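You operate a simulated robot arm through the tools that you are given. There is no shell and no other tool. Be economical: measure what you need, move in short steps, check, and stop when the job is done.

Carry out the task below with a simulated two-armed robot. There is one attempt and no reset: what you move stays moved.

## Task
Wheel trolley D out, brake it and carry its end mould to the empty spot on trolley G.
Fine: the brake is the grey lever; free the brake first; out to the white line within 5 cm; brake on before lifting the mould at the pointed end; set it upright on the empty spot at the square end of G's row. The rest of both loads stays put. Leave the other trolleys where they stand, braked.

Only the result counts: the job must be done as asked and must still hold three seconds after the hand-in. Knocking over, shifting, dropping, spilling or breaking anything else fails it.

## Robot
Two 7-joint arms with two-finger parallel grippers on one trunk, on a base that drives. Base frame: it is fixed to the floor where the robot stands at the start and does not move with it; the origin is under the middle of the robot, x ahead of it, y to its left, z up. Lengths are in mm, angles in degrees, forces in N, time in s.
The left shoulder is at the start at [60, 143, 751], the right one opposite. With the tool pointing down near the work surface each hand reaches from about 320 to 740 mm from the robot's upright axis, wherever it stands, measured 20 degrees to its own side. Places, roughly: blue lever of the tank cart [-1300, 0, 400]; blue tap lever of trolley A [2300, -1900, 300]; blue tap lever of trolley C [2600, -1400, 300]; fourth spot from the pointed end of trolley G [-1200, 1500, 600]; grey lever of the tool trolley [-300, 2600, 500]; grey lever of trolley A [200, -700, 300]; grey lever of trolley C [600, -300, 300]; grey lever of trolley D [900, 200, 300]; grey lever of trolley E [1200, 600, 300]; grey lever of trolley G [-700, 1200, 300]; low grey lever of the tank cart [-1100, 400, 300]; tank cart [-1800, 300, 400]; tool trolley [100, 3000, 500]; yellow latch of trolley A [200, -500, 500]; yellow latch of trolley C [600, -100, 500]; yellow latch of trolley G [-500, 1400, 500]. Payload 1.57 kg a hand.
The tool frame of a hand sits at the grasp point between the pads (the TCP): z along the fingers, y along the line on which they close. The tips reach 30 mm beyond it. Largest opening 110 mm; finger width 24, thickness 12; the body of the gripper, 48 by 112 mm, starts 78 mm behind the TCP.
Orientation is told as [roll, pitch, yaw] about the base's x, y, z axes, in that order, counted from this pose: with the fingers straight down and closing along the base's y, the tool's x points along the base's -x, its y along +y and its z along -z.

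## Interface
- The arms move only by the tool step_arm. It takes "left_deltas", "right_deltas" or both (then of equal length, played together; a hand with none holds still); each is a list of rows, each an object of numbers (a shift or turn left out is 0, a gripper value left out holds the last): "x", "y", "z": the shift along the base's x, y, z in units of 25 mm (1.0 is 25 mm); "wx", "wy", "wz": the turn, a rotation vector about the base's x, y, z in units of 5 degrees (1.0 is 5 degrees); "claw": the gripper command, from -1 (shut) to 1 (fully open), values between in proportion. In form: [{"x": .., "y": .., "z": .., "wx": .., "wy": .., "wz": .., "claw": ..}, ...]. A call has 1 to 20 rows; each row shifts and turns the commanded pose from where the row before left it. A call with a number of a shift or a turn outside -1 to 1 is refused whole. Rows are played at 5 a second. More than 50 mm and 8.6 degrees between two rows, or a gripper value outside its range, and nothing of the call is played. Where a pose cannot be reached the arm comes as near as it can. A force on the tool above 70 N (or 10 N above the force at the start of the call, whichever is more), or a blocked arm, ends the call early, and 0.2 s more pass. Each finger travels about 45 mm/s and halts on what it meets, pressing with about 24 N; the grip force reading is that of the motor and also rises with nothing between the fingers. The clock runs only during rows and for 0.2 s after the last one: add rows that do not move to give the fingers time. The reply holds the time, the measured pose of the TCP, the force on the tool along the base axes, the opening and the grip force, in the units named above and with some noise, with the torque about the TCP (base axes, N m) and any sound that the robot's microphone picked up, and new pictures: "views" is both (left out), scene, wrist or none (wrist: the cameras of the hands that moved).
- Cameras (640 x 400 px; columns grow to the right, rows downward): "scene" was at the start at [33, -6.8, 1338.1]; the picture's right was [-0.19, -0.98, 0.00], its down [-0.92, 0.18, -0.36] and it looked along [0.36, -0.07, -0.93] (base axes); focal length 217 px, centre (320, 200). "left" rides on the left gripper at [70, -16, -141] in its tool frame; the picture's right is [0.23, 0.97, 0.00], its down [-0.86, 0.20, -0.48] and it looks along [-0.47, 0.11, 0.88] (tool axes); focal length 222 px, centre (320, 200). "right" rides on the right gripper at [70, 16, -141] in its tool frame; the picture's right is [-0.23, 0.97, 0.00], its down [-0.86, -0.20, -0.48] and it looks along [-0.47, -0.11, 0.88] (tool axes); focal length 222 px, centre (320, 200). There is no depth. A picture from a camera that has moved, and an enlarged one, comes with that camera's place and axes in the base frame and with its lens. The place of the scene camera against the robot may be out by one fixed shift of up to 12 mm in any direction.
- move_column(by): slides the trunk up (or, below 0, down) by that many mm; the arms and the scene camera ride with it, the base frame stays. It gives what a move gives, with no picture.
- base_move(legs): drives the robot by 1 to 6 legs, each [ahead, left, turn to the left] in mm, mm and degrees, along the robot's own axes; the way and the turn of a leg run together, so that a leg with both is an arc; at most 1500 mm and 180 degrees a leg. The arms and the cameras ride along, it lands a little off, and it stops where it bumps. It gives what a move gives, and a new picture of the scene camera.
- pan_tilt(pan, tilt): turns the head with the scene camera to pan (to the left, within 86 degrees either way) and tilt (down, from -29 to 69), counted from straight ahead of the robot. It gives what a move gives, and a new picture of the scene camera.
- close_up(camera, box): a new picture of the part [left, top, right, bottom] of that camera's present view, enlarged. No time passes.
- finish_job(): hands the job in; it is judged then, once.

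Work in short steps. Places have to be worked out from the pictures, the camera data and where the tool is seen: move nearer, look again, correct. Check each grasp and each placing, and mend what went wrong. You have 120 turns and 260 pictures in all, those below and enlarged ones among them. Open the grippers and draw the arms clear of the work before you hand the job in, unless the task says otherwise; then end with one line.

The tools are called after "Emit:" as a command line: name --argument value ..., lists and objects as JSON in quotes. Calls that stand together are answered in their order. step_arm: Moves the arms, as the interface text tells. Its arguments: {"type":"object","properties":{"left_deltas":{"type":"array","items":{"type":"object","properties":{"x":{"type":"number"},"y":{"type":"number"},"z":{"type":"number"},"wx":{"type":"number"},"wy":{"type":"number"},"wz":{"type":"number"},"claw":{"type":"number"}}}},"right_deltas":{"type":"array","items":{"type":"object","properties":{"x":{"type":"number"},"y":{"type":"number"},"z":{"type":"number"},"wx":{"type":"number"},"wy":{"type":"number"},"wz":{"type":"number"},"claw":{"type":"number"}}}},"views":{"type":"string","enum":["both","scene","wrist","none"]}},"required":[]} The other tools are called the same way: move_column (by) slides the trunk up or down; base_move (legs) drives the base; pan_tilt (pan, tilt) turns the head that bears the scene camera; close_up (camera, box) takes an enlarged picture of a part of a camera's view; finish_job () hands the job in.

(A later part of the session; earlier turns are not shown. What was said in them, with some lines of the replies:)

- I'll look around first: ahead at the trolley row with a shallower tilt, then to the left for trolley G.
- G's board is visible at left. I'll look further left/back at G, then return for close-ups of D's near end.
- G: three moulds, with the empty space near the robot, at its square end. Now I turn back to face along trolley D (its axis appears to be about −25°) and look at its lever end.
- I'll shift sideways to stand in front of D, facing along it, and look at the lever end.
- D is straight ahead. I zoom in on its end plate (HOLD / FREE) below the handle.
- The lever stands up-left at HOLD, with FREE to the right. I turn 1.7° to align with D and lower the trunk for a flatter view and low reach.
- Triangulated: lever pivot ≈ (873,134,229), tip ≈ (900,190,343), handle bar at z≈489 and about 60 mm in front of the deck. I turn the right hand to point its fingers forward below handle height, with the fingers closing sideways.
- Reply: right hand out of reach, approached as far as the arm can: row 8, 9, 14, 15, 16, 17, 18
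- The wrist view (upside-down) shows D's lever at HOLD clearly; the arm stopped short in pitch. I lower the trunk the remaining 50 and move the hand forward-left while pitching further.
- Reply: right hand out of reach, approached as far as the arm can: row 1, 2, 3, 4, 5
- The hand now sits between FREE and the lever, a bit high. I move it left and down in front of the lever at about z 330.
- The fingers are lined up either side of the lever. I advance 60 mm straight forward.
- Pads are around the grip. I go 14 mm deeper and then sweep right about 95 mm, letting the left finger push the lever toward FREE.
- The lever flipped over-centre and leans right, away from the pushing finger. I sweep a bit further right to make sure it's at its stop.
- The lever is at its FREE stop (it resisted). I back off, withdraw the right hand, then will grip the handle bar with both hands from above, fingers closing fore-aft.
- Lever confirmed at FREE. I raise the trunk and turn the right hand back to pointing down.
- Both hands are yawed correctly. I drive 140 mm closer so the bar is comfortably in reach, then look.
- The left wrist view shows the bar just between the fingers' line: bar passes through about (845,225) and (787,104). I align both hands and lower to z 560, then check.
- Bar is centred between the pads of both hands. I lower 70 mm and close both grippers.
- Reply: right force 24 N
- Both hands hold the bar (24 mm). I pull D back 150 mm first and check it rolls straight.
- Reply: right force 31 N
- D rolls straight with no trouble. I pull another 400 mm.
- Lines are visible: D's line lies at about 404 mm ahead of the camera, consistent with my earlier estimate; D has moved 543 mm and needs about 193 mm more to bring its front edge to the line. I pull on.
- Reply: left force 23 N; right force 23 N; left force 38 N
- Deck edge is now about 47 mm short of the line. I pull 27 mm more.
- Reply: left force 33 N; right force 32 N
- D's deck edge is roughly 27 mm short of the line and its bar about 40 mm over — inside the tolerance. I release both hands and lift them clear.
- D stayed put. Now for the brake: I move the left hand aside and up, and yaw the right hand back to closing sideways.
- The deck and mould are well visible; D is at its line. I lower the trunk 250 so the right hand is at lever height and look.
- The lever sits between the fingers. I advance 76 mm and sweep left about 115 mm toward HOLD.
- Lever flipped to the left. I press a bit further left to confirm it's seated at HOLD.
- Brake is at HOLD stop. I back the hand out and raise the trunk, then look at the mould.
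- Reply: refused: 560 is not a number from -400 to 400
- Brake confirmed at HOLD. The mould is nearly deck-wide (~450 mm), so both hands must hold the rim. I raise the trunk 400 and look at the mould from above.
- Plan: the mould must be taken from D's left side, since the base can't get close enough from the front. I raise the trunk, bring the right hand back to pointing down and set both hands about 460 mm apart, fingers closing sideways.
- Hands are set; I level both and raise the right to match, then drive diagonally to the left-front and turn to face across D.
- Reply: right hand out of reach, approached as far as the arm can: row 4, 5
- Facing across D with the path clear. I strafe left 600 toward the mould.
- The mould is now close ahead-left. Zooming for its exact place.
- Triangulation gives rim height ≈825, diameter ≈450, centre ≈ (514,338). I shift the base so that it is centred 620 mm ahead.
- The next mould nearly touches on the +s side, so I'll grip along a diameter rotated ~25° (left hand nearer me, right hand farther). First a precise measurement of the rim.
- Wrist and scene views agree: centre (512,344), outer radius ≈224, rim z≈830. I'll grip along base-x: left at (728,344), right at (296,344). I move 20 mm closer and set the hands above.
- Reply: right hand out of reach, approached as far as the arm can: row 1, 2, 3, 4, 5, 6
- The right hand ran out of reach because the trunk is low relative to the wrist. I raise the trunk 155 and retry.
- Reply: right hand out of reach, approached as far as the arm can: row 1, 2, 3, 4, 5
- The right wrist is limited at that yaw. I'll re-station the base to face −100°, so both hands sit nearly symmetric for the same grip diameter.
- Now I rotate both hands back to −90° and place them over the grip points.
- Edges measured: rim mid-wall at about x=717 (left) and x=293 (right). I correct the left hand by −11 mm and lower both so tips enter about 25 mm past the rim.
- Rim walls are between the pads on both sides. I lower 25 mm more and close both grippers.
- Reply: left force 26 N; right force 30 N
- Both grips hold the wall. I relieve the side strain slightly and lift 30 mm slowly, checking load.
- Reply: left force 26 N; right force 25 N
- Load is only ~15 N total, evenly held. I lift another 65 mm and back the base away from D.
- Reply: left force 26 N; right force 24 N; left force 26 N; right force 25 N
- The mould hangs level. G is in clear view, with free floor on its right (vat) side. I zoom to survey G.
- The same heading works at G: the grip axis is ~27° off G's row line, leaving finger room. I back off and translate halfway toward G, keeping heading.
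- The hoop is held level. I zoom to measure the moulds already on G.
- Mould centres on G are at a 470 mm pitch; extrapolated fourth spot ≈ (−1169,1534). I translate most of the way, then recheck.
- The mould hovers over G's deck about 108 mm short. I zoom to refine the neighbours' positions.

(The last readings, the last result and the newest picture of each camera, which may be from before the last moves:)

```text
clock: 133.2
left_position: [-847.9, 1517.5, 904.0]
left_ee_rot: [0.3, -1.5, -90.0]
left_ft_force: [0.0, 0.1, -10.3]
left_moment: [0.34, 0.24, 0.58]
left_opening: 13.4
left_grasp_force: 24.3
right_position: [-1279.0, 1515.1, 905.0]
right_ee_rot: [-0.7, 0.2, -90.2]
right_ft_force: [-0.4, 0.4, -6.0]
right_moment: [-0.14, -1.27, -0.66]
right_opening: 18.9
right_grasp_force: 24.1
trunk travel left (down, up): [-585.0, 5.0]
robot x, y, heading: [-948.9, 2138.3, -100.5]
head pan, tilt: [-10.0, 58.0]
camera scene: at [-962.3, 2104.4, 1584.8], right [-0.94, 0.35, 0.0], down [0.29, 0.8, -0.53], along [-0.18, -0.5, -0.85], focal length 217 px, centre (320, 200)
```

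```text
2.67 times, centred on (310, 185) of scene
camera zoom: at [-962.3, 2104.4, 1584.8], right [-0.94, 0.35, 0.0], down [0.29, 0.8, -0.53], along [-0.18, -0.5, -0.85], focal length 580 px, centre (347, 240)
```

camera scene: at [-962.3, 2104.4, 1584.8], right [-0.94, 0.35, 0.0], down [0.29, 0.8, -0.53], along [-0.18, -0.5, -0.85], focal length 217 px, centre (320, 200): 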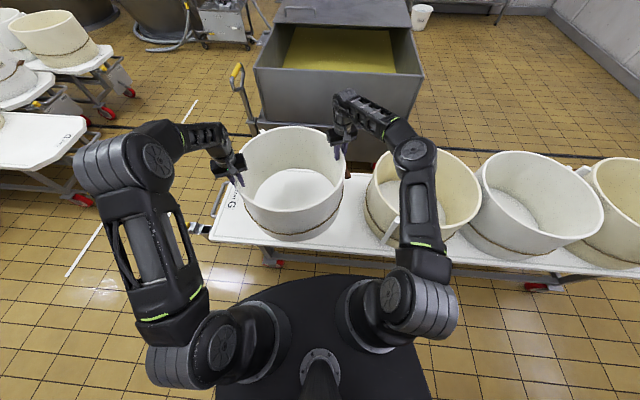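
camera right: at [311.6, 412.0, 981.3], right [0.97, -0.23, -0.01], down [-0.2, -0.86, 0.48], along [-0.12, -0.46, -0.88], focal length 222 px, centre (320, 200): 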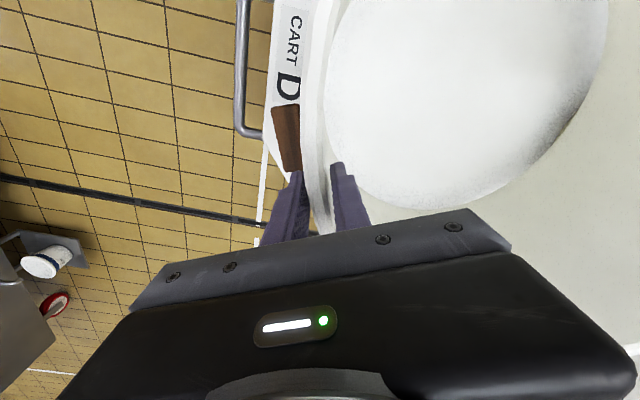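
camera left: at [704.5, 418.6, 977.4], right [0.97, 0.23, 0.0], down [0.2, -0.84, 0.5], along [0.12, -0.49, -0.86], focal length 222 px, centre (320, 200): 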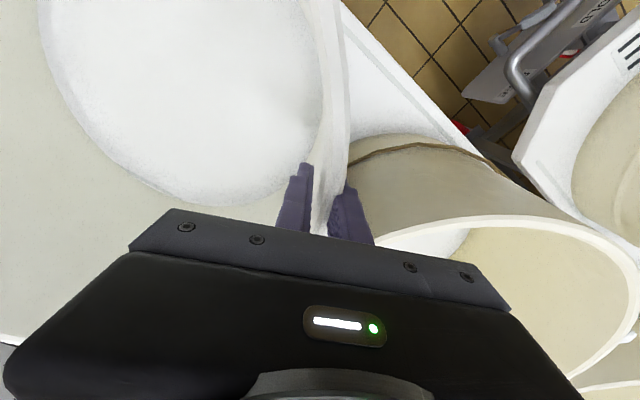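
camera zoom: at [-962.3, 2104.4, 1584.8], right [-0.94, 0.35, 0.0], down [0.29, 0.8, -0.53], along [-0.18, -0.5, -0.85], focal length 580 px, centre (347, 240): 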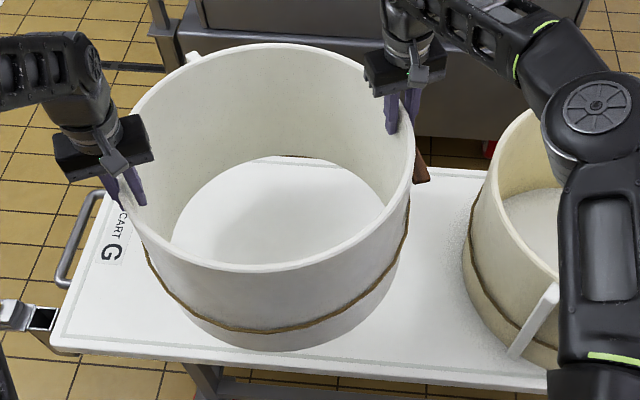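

Neighbours at (−1588,1735) and (−2011,1935) confirm the fourth spot at (−1166,1534). I shift right 105 mm.

Emit:
base_move --legs '[[1, -106, 0]]'

Emit:
close_up --camera "scene" --box '[190, 110, 430, 260]'

```text
clock: 134.4
left_position: [-951.5, 1534.0, 904.1]
left_ee_rot: [0.6, -1.5, -90.0]
left_ft_force: [0.2, 0.3, -9.9]
left_moment: [0.54, -0.07, 0.7]
left_opening: 13.0
left_grasp_force: 23.7
right_position: [-1383.2, 1533.7, 904.6]
right_ee_rot: [-0.7, 0.3, -90.4]
right_ft_force: [-1.2, 0.2, -3.9]
right_moment: [-0.34, -1.26, -0.73]
right_opening: 18.7
right_grasp_force: 24.0
trunk travel left (down, up): [-585.0, 5.0]
robot x, y, heading: [-1052.4, 2159.2, -100.1]
head pan, tilt: [-10.0, 58.0]
camera scene: at [-1067.2, 2122.5, 1584.7], right [-0.94, 0.35, 0.0], down [0.29, 0.8, -0.53], along [-0.18, -0.5, -0.85], focal length 217 px, centre (320, 200)
```

scene: 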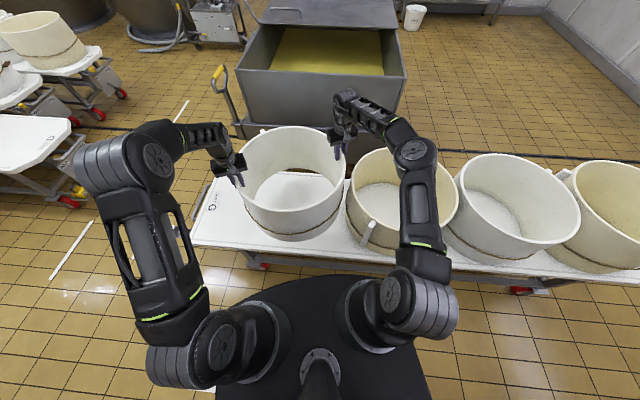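

```text
2.67 times, centred on (310, 185) of scene
camera zoom: at [-1067.2, 2122.5, 1584.7], right [-0.94, 0.35, 0.0], down [0.29, 0.8, -0.53], along [-0.18, -0.5, -0.85], focal length 580 px, centre (347, 240)
```

zoom: 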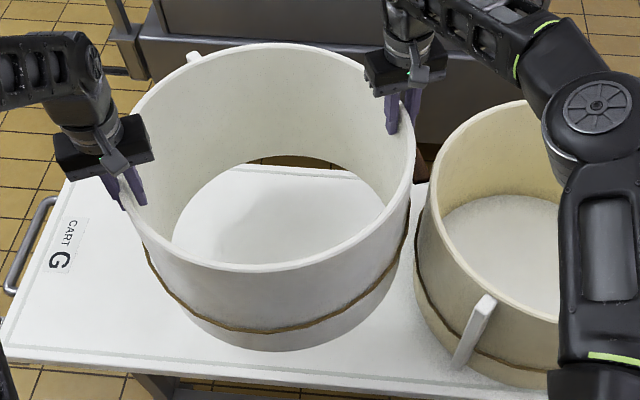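

On target (midpoint −1167,1534). I lower 80 mm in free air, then the rest gently.

Emit:
step_arm --left_deltas '[{"z": -0.64}, {"z": -0.64}, {"z": -0.64}, {"z": -0.64}, {"z": -0.64}]' --right_deltas '[{"z": -0.64}, {"z": -0.64}, {"z": -0.64}, {"z": -0.64}, {"z": -0.64}]'

Emit:
close_up --camera "scene" --box '[190, 110, 430, 260]'

```text
clock: 135.6
left_position: [-950.6, 1534.5, 824.4]
left_ee_rot: [0.4, -1.6, -90.0]
left_ft_force: [-0.9, 0.3, -9.0]
left_moment: [0.31, 0.36, 0.54]
left_opening: 13.5
left_grasp_force: 24.0
right_position: [-1382.2, 1530.7, 825.1]
right_ee_rot: [-0.8, 0.2, -90.5]
right_ft_force: [0.5, -0.6, -5.5]
right_moment: [-0.15, -1.27, -0.71]
right_opening: 18.7
right_grasp_force: 24.1
trunk travel left (down, up): [-585.0, 5.0]
robot x, y, heading: [-1052.2, 2158.0, -100.3]
head pan, tilt: [-10.0, 58.0]
camera scene: at [-1065.6, 2121.5, 1584.8], right [-0.94, 0.35, 0.0], down [0.29, 0.8, -0.53], along [-0.18, -0.5, -0.85], focal length 217 px, centre (320, 200)
camera right: at [-1361.3, 1601.5, 966.8], right [0.97, -0.23, -0.01], down [-0.2, -0.86, 0.48], along [-0.12, -0.46, -0.88], focal length 222 px, centre (320, 200)
camera left: at [-968.4, 1608.2, 963.7], right [0.97, 0.23, 0.0], down [0.2, -0.84, 0.5], along [0.11, -0.49, -0.86], focal length 222 px, centre (320, 200)
```

scene: 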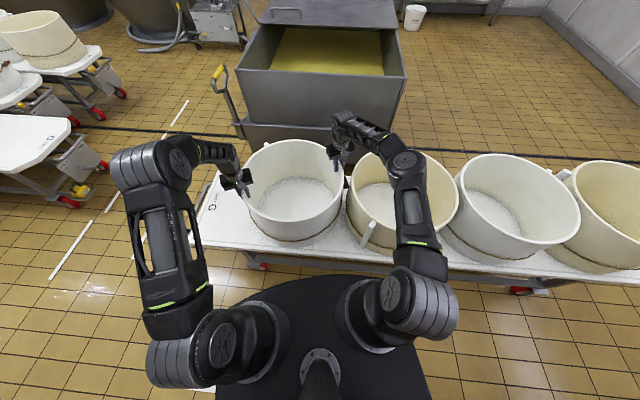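
right: 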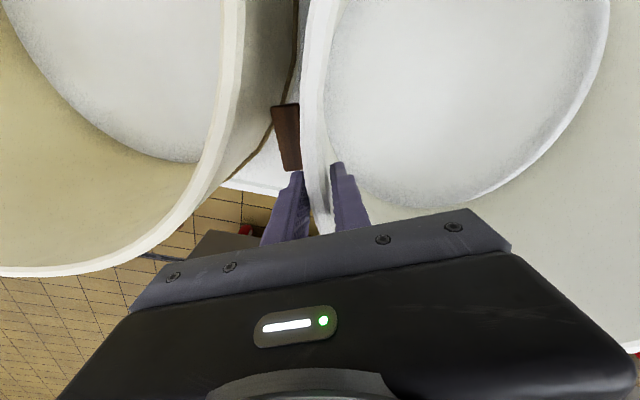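
left: 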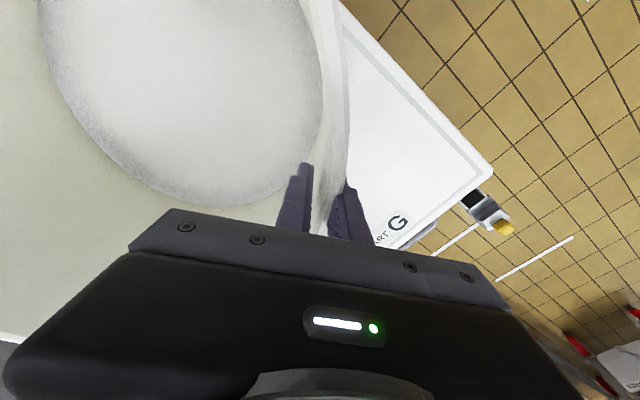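

```text
2.67 times, centred on (310, 185) of scene
camera zoom: at [-1065.6, 2121.5, 1584.8], right [-0.94, 0.35, 0.0], down [0.29, 0.8, -0.53], along [-0.18, -0.5, -0.85], focal length 580 px, centre (347, 240)
```

zoom: 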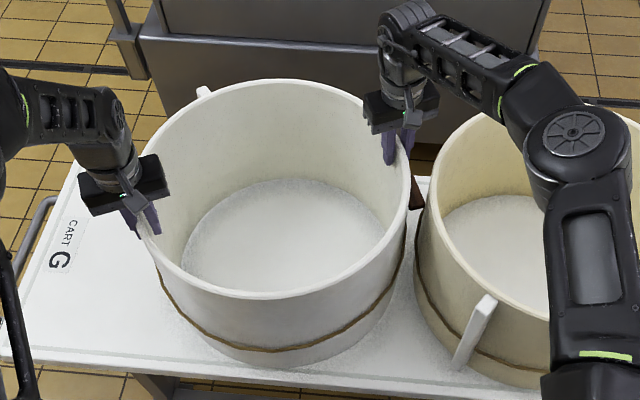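

The wooden toggle is close to mould 3's rope, so I shift 7 mm away and lower gently to contact.

Emit:
step_arm --left_deltas '[{"x": 0.28}, {"z": -0.25}, {"z": -0.25}, {"z": -0.12}]' --right_deltas '[{"x": 0.28}, {"z": -0.25}, {"z": -0.25}, {"z": -0.12}]' --views "none"

```text
clock: 136.6
left_position: [-944.3, 1534.8, 810.5]
left_ee_rot: [0.4, -1.7, -90.0]
left_ft_force: [3.2, 3.1, -0.7]
left_moment: [-0.63, 0.63, 0.58]
left_opening: 13.2
left_grasp_force: 24.1
right_position: [-1375.2, 1533.9, 812.0]
right_ee_rot: [-0.9, 0.1, -90.4]
right_ft_force: [-1.1, -0.2, -1.0]
right_moment: [-1.37, -0.9, -0.86]
right_opening: 19.2
right_grasp_force: 24.3
trunk travel left (down, up): [-585.0, 5.0]
robot x, y, heading: [-1054.3, 2155.2, -100.3]
head pan, tilt: [-10.0, 58.0]
```

The weight is off the hands: it stands on the deck. I open both grippers gently and lift straight up.

Emit:
step_arm --left_deltas '[{"z": -0.04, "claw": -0.5}, {"claw": -0.15}, {}, {}, {"z": 0.5}, {"z": 0.5}, {"z": 0.8}, {"z": 0.8}, {"z": 0.8}, {"z": 0.8}, {"z": 0.8}]' --right_deltas '[{"z": -0.04, "claw": -0.5}, {"claw": -0.15}, {}, {}, {"z": 0.5}, {"z": 0.5}, {"z": 0.8}, {"z": 0.8}, {"z": 0.8}, {"z": 0.8}, {"z": 0.8}]'

Emit:
close_up --camera "scene" --box '[190, 110, 430, 260]'

```text
clock: 139.0
left_position: [-943.4, 1535.0, 934.4]
left_ee_rot: [0.4, -1.6, -90.0]
left_ft_force: [-0.5, 0.0, 1.2]
left_moment: [0.0, -0.02, 0.01]
left_opening: 46.8
left_grasp_force: 0.1
right_position: [-1376.5, 1534.3, 935.2]
right_ee_rot: [-0.9, 0.2, -90.4]
right_ft_force: [0.0, 0.4, 0.2]
right_moment: [-0.02, -0.01, 0.0]
right_opening: 47.0
right_grasp_force: 0.0
trunk travel left (down, up): [-585.0, 5.0]
robot x, y, heading: [-1055.0, 2153.1, -100.3]
head pan, tilt: [-10.0, 58.0]
camera scene: at [-1064.9, 2124.3, 1584.8], right [-0.94, 0.35, 0.0], down [0.29, 0.8, -0.53], along [-0.18, -0.5, -0.85], focal length 217 px, centre (320, 200)
camera right: at [-1354.2, 1604.7, 1077.0], right [0.97, -0.23, -0.01], down [-0.2, -0.86, 0.48], along [-0.12, -0.46, -0.88], focal length 222 px, centre (320, 200)
camera left: at [-961.0, 1608.6, 1073.3], right [0.97, 0.23, 0.0], down [0.2, -0.84, 0.5], along [0.11, -0.49, -0.86], focal length 222 px, centre (320, 200)
```

scene: 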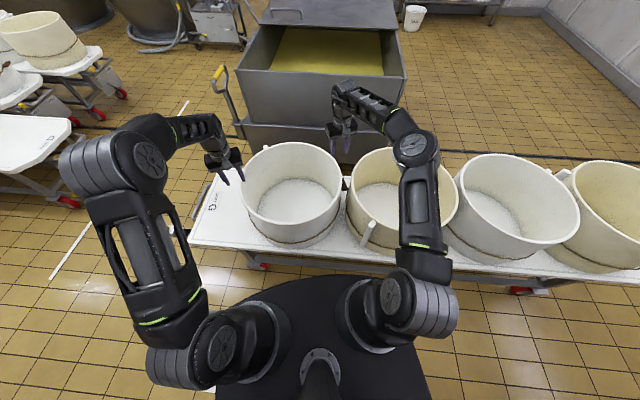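
right: 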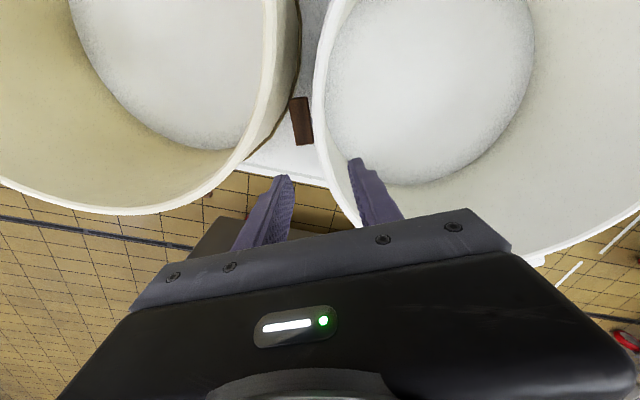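
left: 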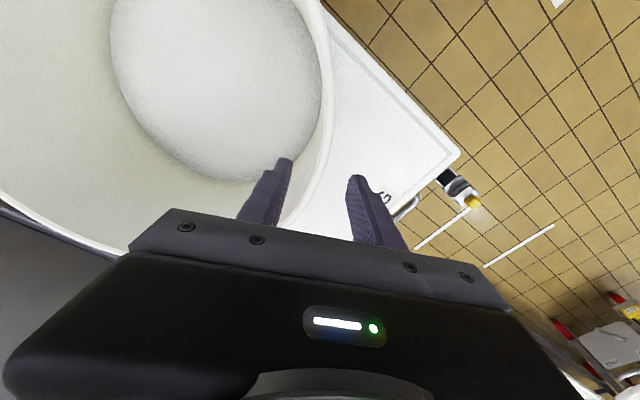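

```text
2.67 times, centred on (310, 185) of scene
camera zoom: at [-1064.9, 2124.3, 1584.8], right [-0.94, 0.35, 0.0], down [0.29, 0.8, -0.53], along [-0.18, -0.5, -0.85], focal length 580 px, centre (347, 240)
```

zoom: 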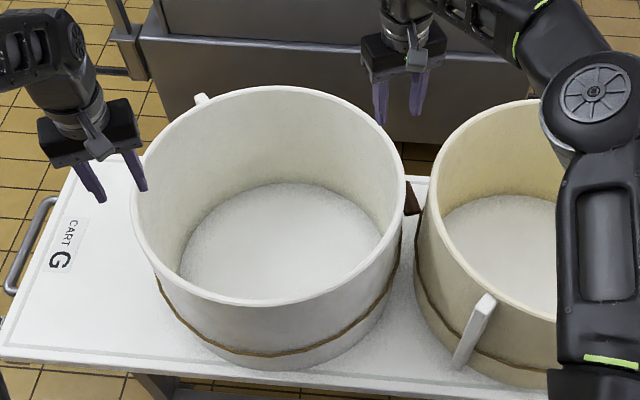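

The mould stands upright on the spot with an even gap. I back the base away with the arms high, then look over both trolleys once more.

Emit:
base_move --legs '[[-300, 120, 0]]'

Emit:
pan_tilt --pan 55 --tilt 30

Emit:
close_up --camera "scene" --box '[200, 60, 440, 210]'

```text
clock: 141.2
left_position: [-774.6, 1803.2, 933.7]
left_ee_rot: [0.4, -1.6, -90.1]
left_ft_force: [0.2, -1.0, 0.1]
left_moment: [-0.03, -0.04, 0.02]
left_opening: 46.8
left_grasp_force: 0.1
right_position: [-1206.6, 1802.6, 935.3]
right_ee_rot: [-0.8, 0.2, -90.4]
right_ft_force: [-0.1, -0.5, 0.5]
right_moment: [0.01, 0.0, -0.02]
right_opening: 46.6
right_grasp_force: 0.1
trunk travel left (down, up): [-585.0, 5.0]
robot x, y, heading: [-886.8, 2421.3, -99.8]
head pan, tilt: [-10.0, 58.0]
stopped in leg 1: the robot was blocked; the commanded pose is now the measured one
camera scene: at [-896.1, 2391.6, 1584.9], right [-0.94, 0.35, 0.0], down [0.29, 0.8, -0.53], along [-0.18, -0.5, -0.85], focal length 217 px, centre (320, 200)
```

scene: 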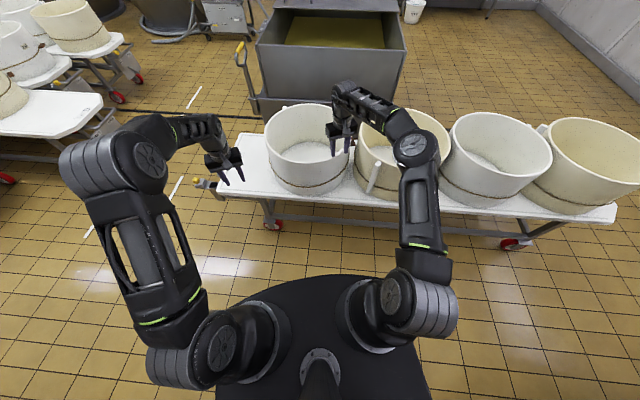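

```text
clock: 142.6
left_position: [-774.4, 1801.5, 934.6]
left_ee_rot: [0.4, -1.6, -90.0]
left_ft_force: [-0.3, -0.3, -0.2]
left_moment: [0.01, 0.02, -0.04]
left_opening: 47.0
left_grasp_force: 0.1
right_position: [-1206.6, 1802.5, 934.4]
right_ee_rot: [-0.8, 0.2, -90.2]
right_ft_force: [0.0, -0.3, 0.0]
right_moment: [-0.02, 0.02, 0.02]
right_opening: 47.0
right_grasp_force: 0.1
trunk travel left (down, up): [-585.0, 5.0]
robot x, y, heading: [-887.5, 2423.1, -100.1]
head pan, tilt: [55.0, 30.0]
camera scene: at [-809.0, 2391.4, 1624.5], right [-0.71, -0.7, 0.0], down [-0.35, 0.36, -0.87], along [0.61, -0.62, -0.5], focal length 217 px, centre (320, 200)
```

scene: 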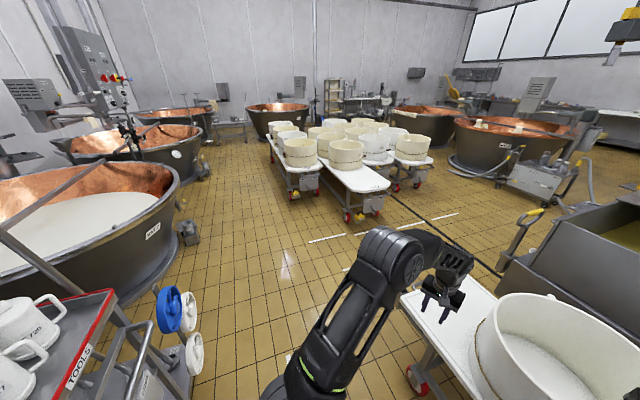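

```text
2.67 times, centred on (320, 135) of scene
camera zoom: at [-809.0, 2391.4, 1624.5], right [-0.71, -0.7, 0.0], down [-0.35, 0.36, -0.87], along [0.61, -0.62, -0.5], focal length 580 px, centre (320, 373)
```

zoom: 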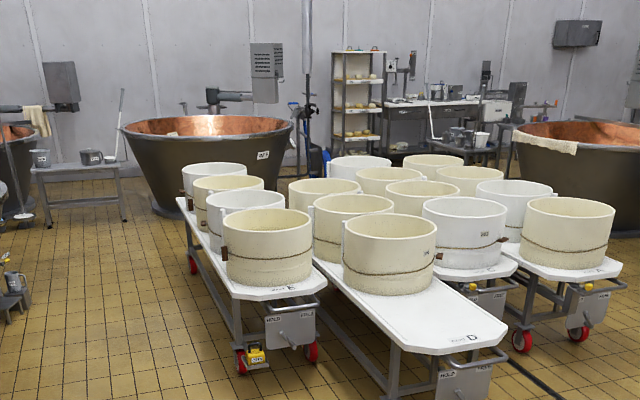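

The base was blocked while backing up — something is behind. I ease forward 90 mm, then turn left away to look at what's there.

Emit:
base_move --legs '[[90, 0, 0], [0, 0, 70]]'

Emit:
pan_tilt --pan 85 --tilt 40

```text
clock: 146.7
left_position: [-278.6, 2232.8, 933.7]
left_ee_rot: [0.5, -1.6, -19.1]
left_ft_force: [0.1, 0.9, 0.3]
left_moment: [-0.01, -0.02, -0.04]
left_opening: 46.7
left_grasp_force: 0.1
right_position: [-420.8, 1824.9, 935.1]
right_ee_rot: [-0.9, 0.1, -19.5]
right_ft_force: [0.1, -0.4, 0.0]
right_moment: [0.02, 0.02, 0.0]
right_opening: 46.7
right_grasp_force: 0.1
trunk travel left (down, up): [-585.0, 5.0]
robot x, y, heading: [-899.5, 2332.0, -29.5]
head pan, tilt: [55.0, 30.0]
camera scene: at [-838.6, 2389.2, 1624.5], right [0.43, -0.9, 0.0], down [-0.45, -0.22, -0.87], along [0.78, 0.37, -0.5], focal length 217 px, centre (320, 200)
```

scene: 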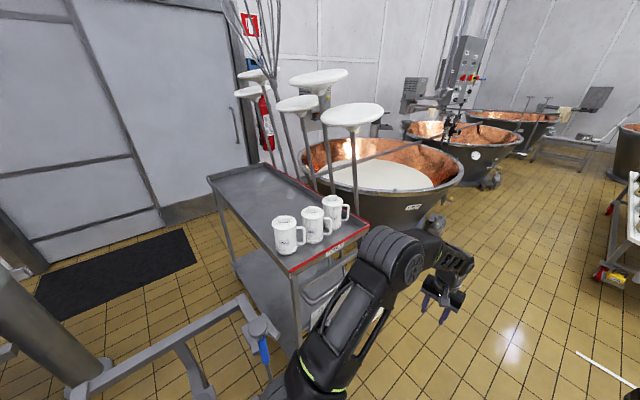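

```text
clock: 147.7
left_position: [-279.7, 2231.6, 933.6]
left_ee_rot: [0.3, -1.5, -19.2]
left_ft_force: [1.4, -0.2, 0.6]
left_moment: [-0.01, -0.02, 0.0]
left_opening: 46.9
left_grasp_force: 0.0
right_position: [-421.8, 1825.4, 934.4]
right_ee_rot: [-0.8, 0.2, -19.5]
right_ft_force: [-0.4, 0.3, 0.4]
right_moment: [0.01, -0.01, 0.02]
right_opening: 46.9
right_grasp_force: 0.1
trunk travel left (down, up): [-585.0, 5.0]
robot x, y, heading: [-900.1, 2329.2, -29.2]
head pan, tilt: [85.0, 40.0]
camera scene: at [-872.1, 2420.0, 1609.2], right [0.82, -0.57, 0.0], down [-0.36, -0.53, -0.77], along [0.43, 0.63, -0.64], focal length 217 px, centre (320, 200)
```

scene: 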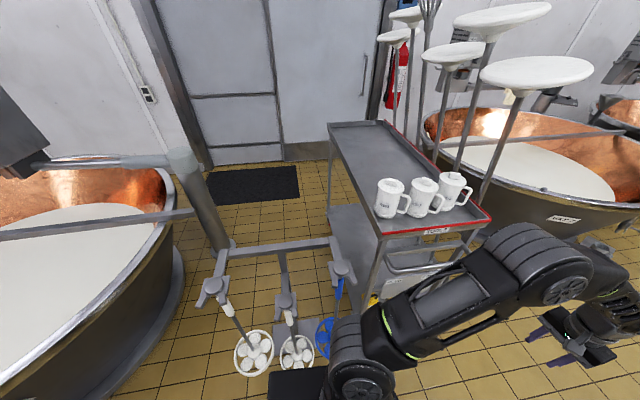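

The robot touched near the agitator rack behind it; I zoom to check that its tools still hang properly.

Emit:
close_up --camera "scene" --box '[180, 230, 400, 368]'

Emit:
base_move --legs '[[300, 0, 0]]'

Emit:
close_up --camera "scene" --box '[0, 100, 320, 300]'

```text
2.90 times, centred on (290, 299) of scene
camera zoom: at [-872.1, 2420.0, 1609.2], right [0.82, -0.57, 0.0], down [-0.36, -0.53, -0.77], along [0.43, 0.63, -0.64], focal length 630 px, centre (407, -87)
```

zoom: 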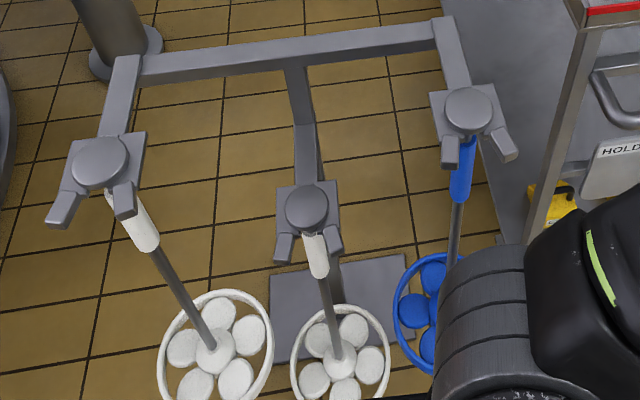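

```text
clock: 149.8
left_position: [-10.1, 2077.2, 933.3]
left_ee_rot: [0.5, -1.5, -19.4]
left_ft_force: [0.3, 0.2, 0.7]
left_moment: [0.05, 0.01, 0.01]
left_opening: 46.8
left_grasp_force: 0.0
right_position: [-154.7, 1670.6, 934.1]
right_ee_rot: [-0.9, 0.4, -19.8]
right_ft_force: [0.6, -0.2, -0.1]
right_moment: [0.01, 0.01, -0.02]
right_opening: 46.8
right_grasp_force: 0.1
trunk travel left (down, up): [-585.0, 5.0]
robot x, y, heading: [-634.5, 2179.6, -29.8]
head pan, tilt: [85.0, 40.0]
camera scene: at [-602.3, 2267.2, 1609.2], right [0.82, -0.57, 0.0], down [-0.37, -0.53, -0.77], along [0.44, 0.63, -0.64], focal length 217 px, centre (320, 200)
```

scene: 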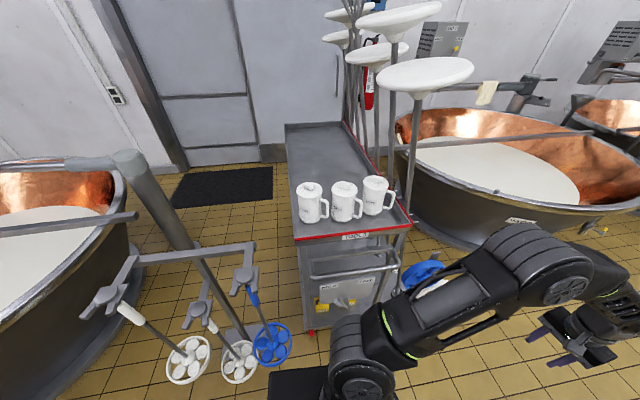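

```text
2.00 times, centred on (160, 200) of scene
camera zoom: at [-602.3, 2267.2, 1609.2], right [0.82, -0.57, 0.0], down [-0.37, -0.53, -0.77], along [0.44, 0.63, -0.64], focal length 435 px, centre (640, 200)
```

zoom: 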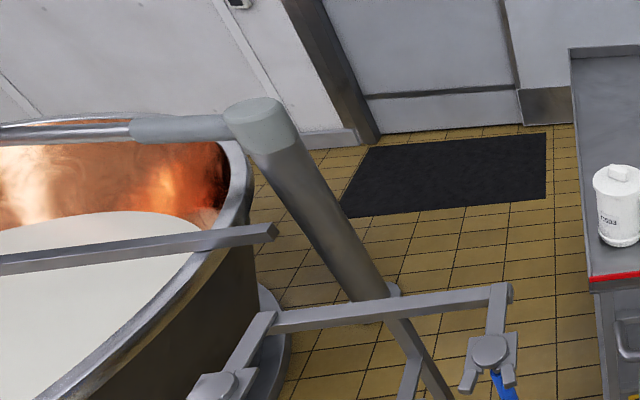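

The rack and its three tools hang as before and the tool trolley is in place. I look back once at G and D to confirm before handing in.

Emit:
pan_tilt --pan -84 --tilt 45

Emit:
pan_tilt --pan -5 --tilt 32

Emit:
close_up --camera "scene" --box '[220, 60, 460, 210]'

Emit:
step_arm --left_deltas '[{"claw": 0.8}, {}, {}]' --right_deltas '[{"claw": 0.8}, {}, {}]' --views "none"

```text
clock: 152.3
left_position: [-11.7, 2077.8, 933.5]
left_ee_rot: [0.4, -1.5, -19.4]
left_ft_force: [0.8, 0.2, 0.5]
left_moment: [-0.02, 0.0, -0.02]
left_opening: 46.8
left_grasp_force: 0.0
right_position: [-155.6, 1670.6, 934.0]
right_ee_rot: [-0.8, 0.1, -19.9]
right_ft_force: [-0.7, 0.1, -0.5]
right_moment: [0.01, 0.02, 0.03]
right_opening: 46.7
right_grasp_force: 0.1
trunk travel left (down, up): [-585.0, 5.0]
robot x, y, heading: [-633.1, 2178.0, -29.5]
head pan, tilt: [-84.0, 45.0]
camera scene: at [-684.4, 2123.4, 1602.0], right [-0.92, 0.4, 0.0], down [0.28, 0.65, -0.71], along [-0.28, -0.65, -0.71], focal length 217 px, centre (320, 200)
```

scene: 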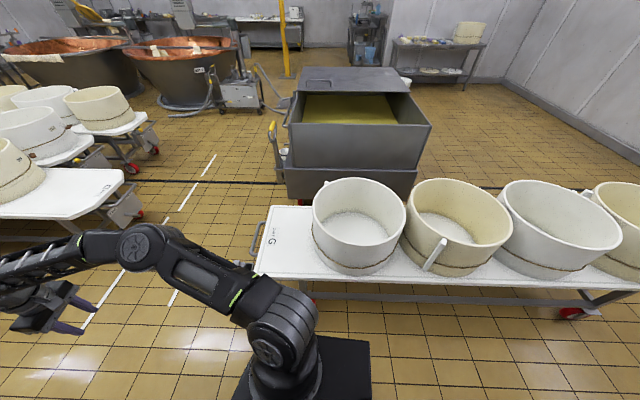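

```text
clock: 153.9
left_position: [-12.1, 2078.1, 934.9]
left_ee_rot: [0.4, -1.6, -19.4]
left_ft_force: [-0.1, 0.0, 0.2]
left_moment: [0.02, -0.01, 0.04]
left_opening: 46.8
left_grasp_force: 0.1
right_position: [-155.0, 1669.6, 934.8]
right_ee_rot: [-0.8, 0.2, -19.8]
right_ft_force: [-0.3, -0.2, -0.3]
right_moment: [-0.03, -0.04, 0.0]
right_opening: 47.0
right_grasp_force: 0.0
trunk travel left (down, up): [-585.0, 5.0]
robot x, y, heading: [-633.5, 2179.7, -29.6]
head pan, tilt: [-5.0, 32.0]
camera scene: at [-578.1, 2146.9, 1621.4], right [-0.57, -0.82, 0.0], down [-0.44, 0.3, -0.85], along [0.7, -0.48, -0.53], focal length 217 px, centre (320, 200)
```

scene: 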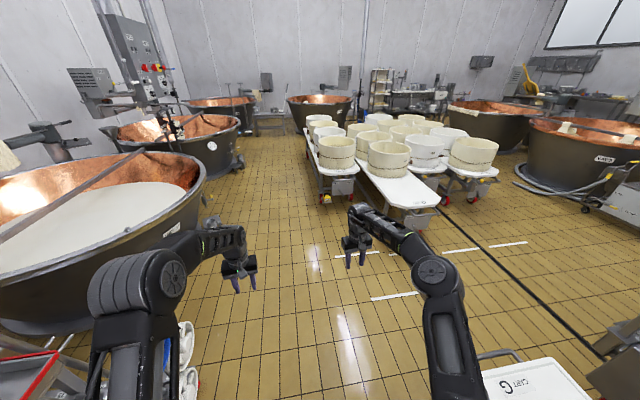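

```text
2.67 times, centred on (340, 135) of scene
camera zoom: at [-578.1, 2146.9, 1621.4], right [-0.57, -0.82, 0.0], down [-0.44, 0.3, -0.85], along [0.7, -0.48, -0.53], focal length 580 px, centre (267, 373)
```

zoom: 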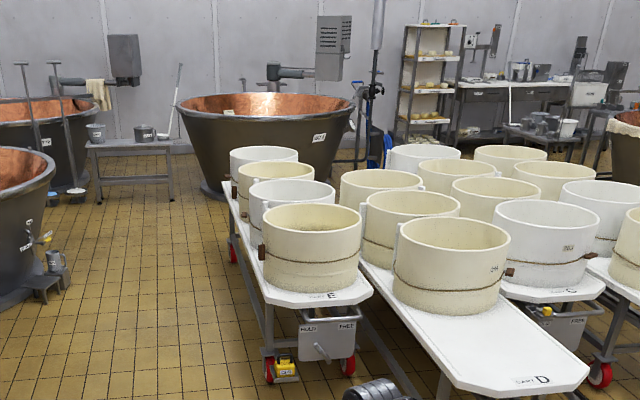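

```text
clock: 154.7
left_position: [-12.0, 2077.8, 934.0]
left_ee_rot: [0.4, -1.5, -19.4]
left_ft_force: [-0.3, -0.5, -0.1]
left_moment: [0.02, -0.04, 0.0]
left_opening: 98.9
left_grasp_force: 0.0
right_position: [-154.5, 1670.8, 935.3]
right_ee_rot: [-0.7, 0.2, -19.7]
right_ft_force: [-0.4, -1.0, 0.0]
right_moment: [-0.01, -0.01, -0.01]
right_opening: 99.0
right_grasp_force: 0.1
trunk travel left (down, up): [-585.0, 5.0]
robot x, y, heading: [-634.9, 2179.4, -29.8]
head pan, tilt: [-5.0, 32.0]
```

G has four moulds in an even row. D stands at its line with the rest of its load in place, and I saw its lever at HOLD after braking. The grippers are open and clear, so I hand in.

Emit:
finish_job

```text
The job is handed in.
```

I've handed the job in: trolley D is out at the white line with its brake on, and its end mould stands upright on G's empty spot. D's deck edge measured about 27 mm short of the line. While backing away from G the base bumped something behind it, most likely the tool rack by the vat; the rack and its tools looked unmoved when I checked.
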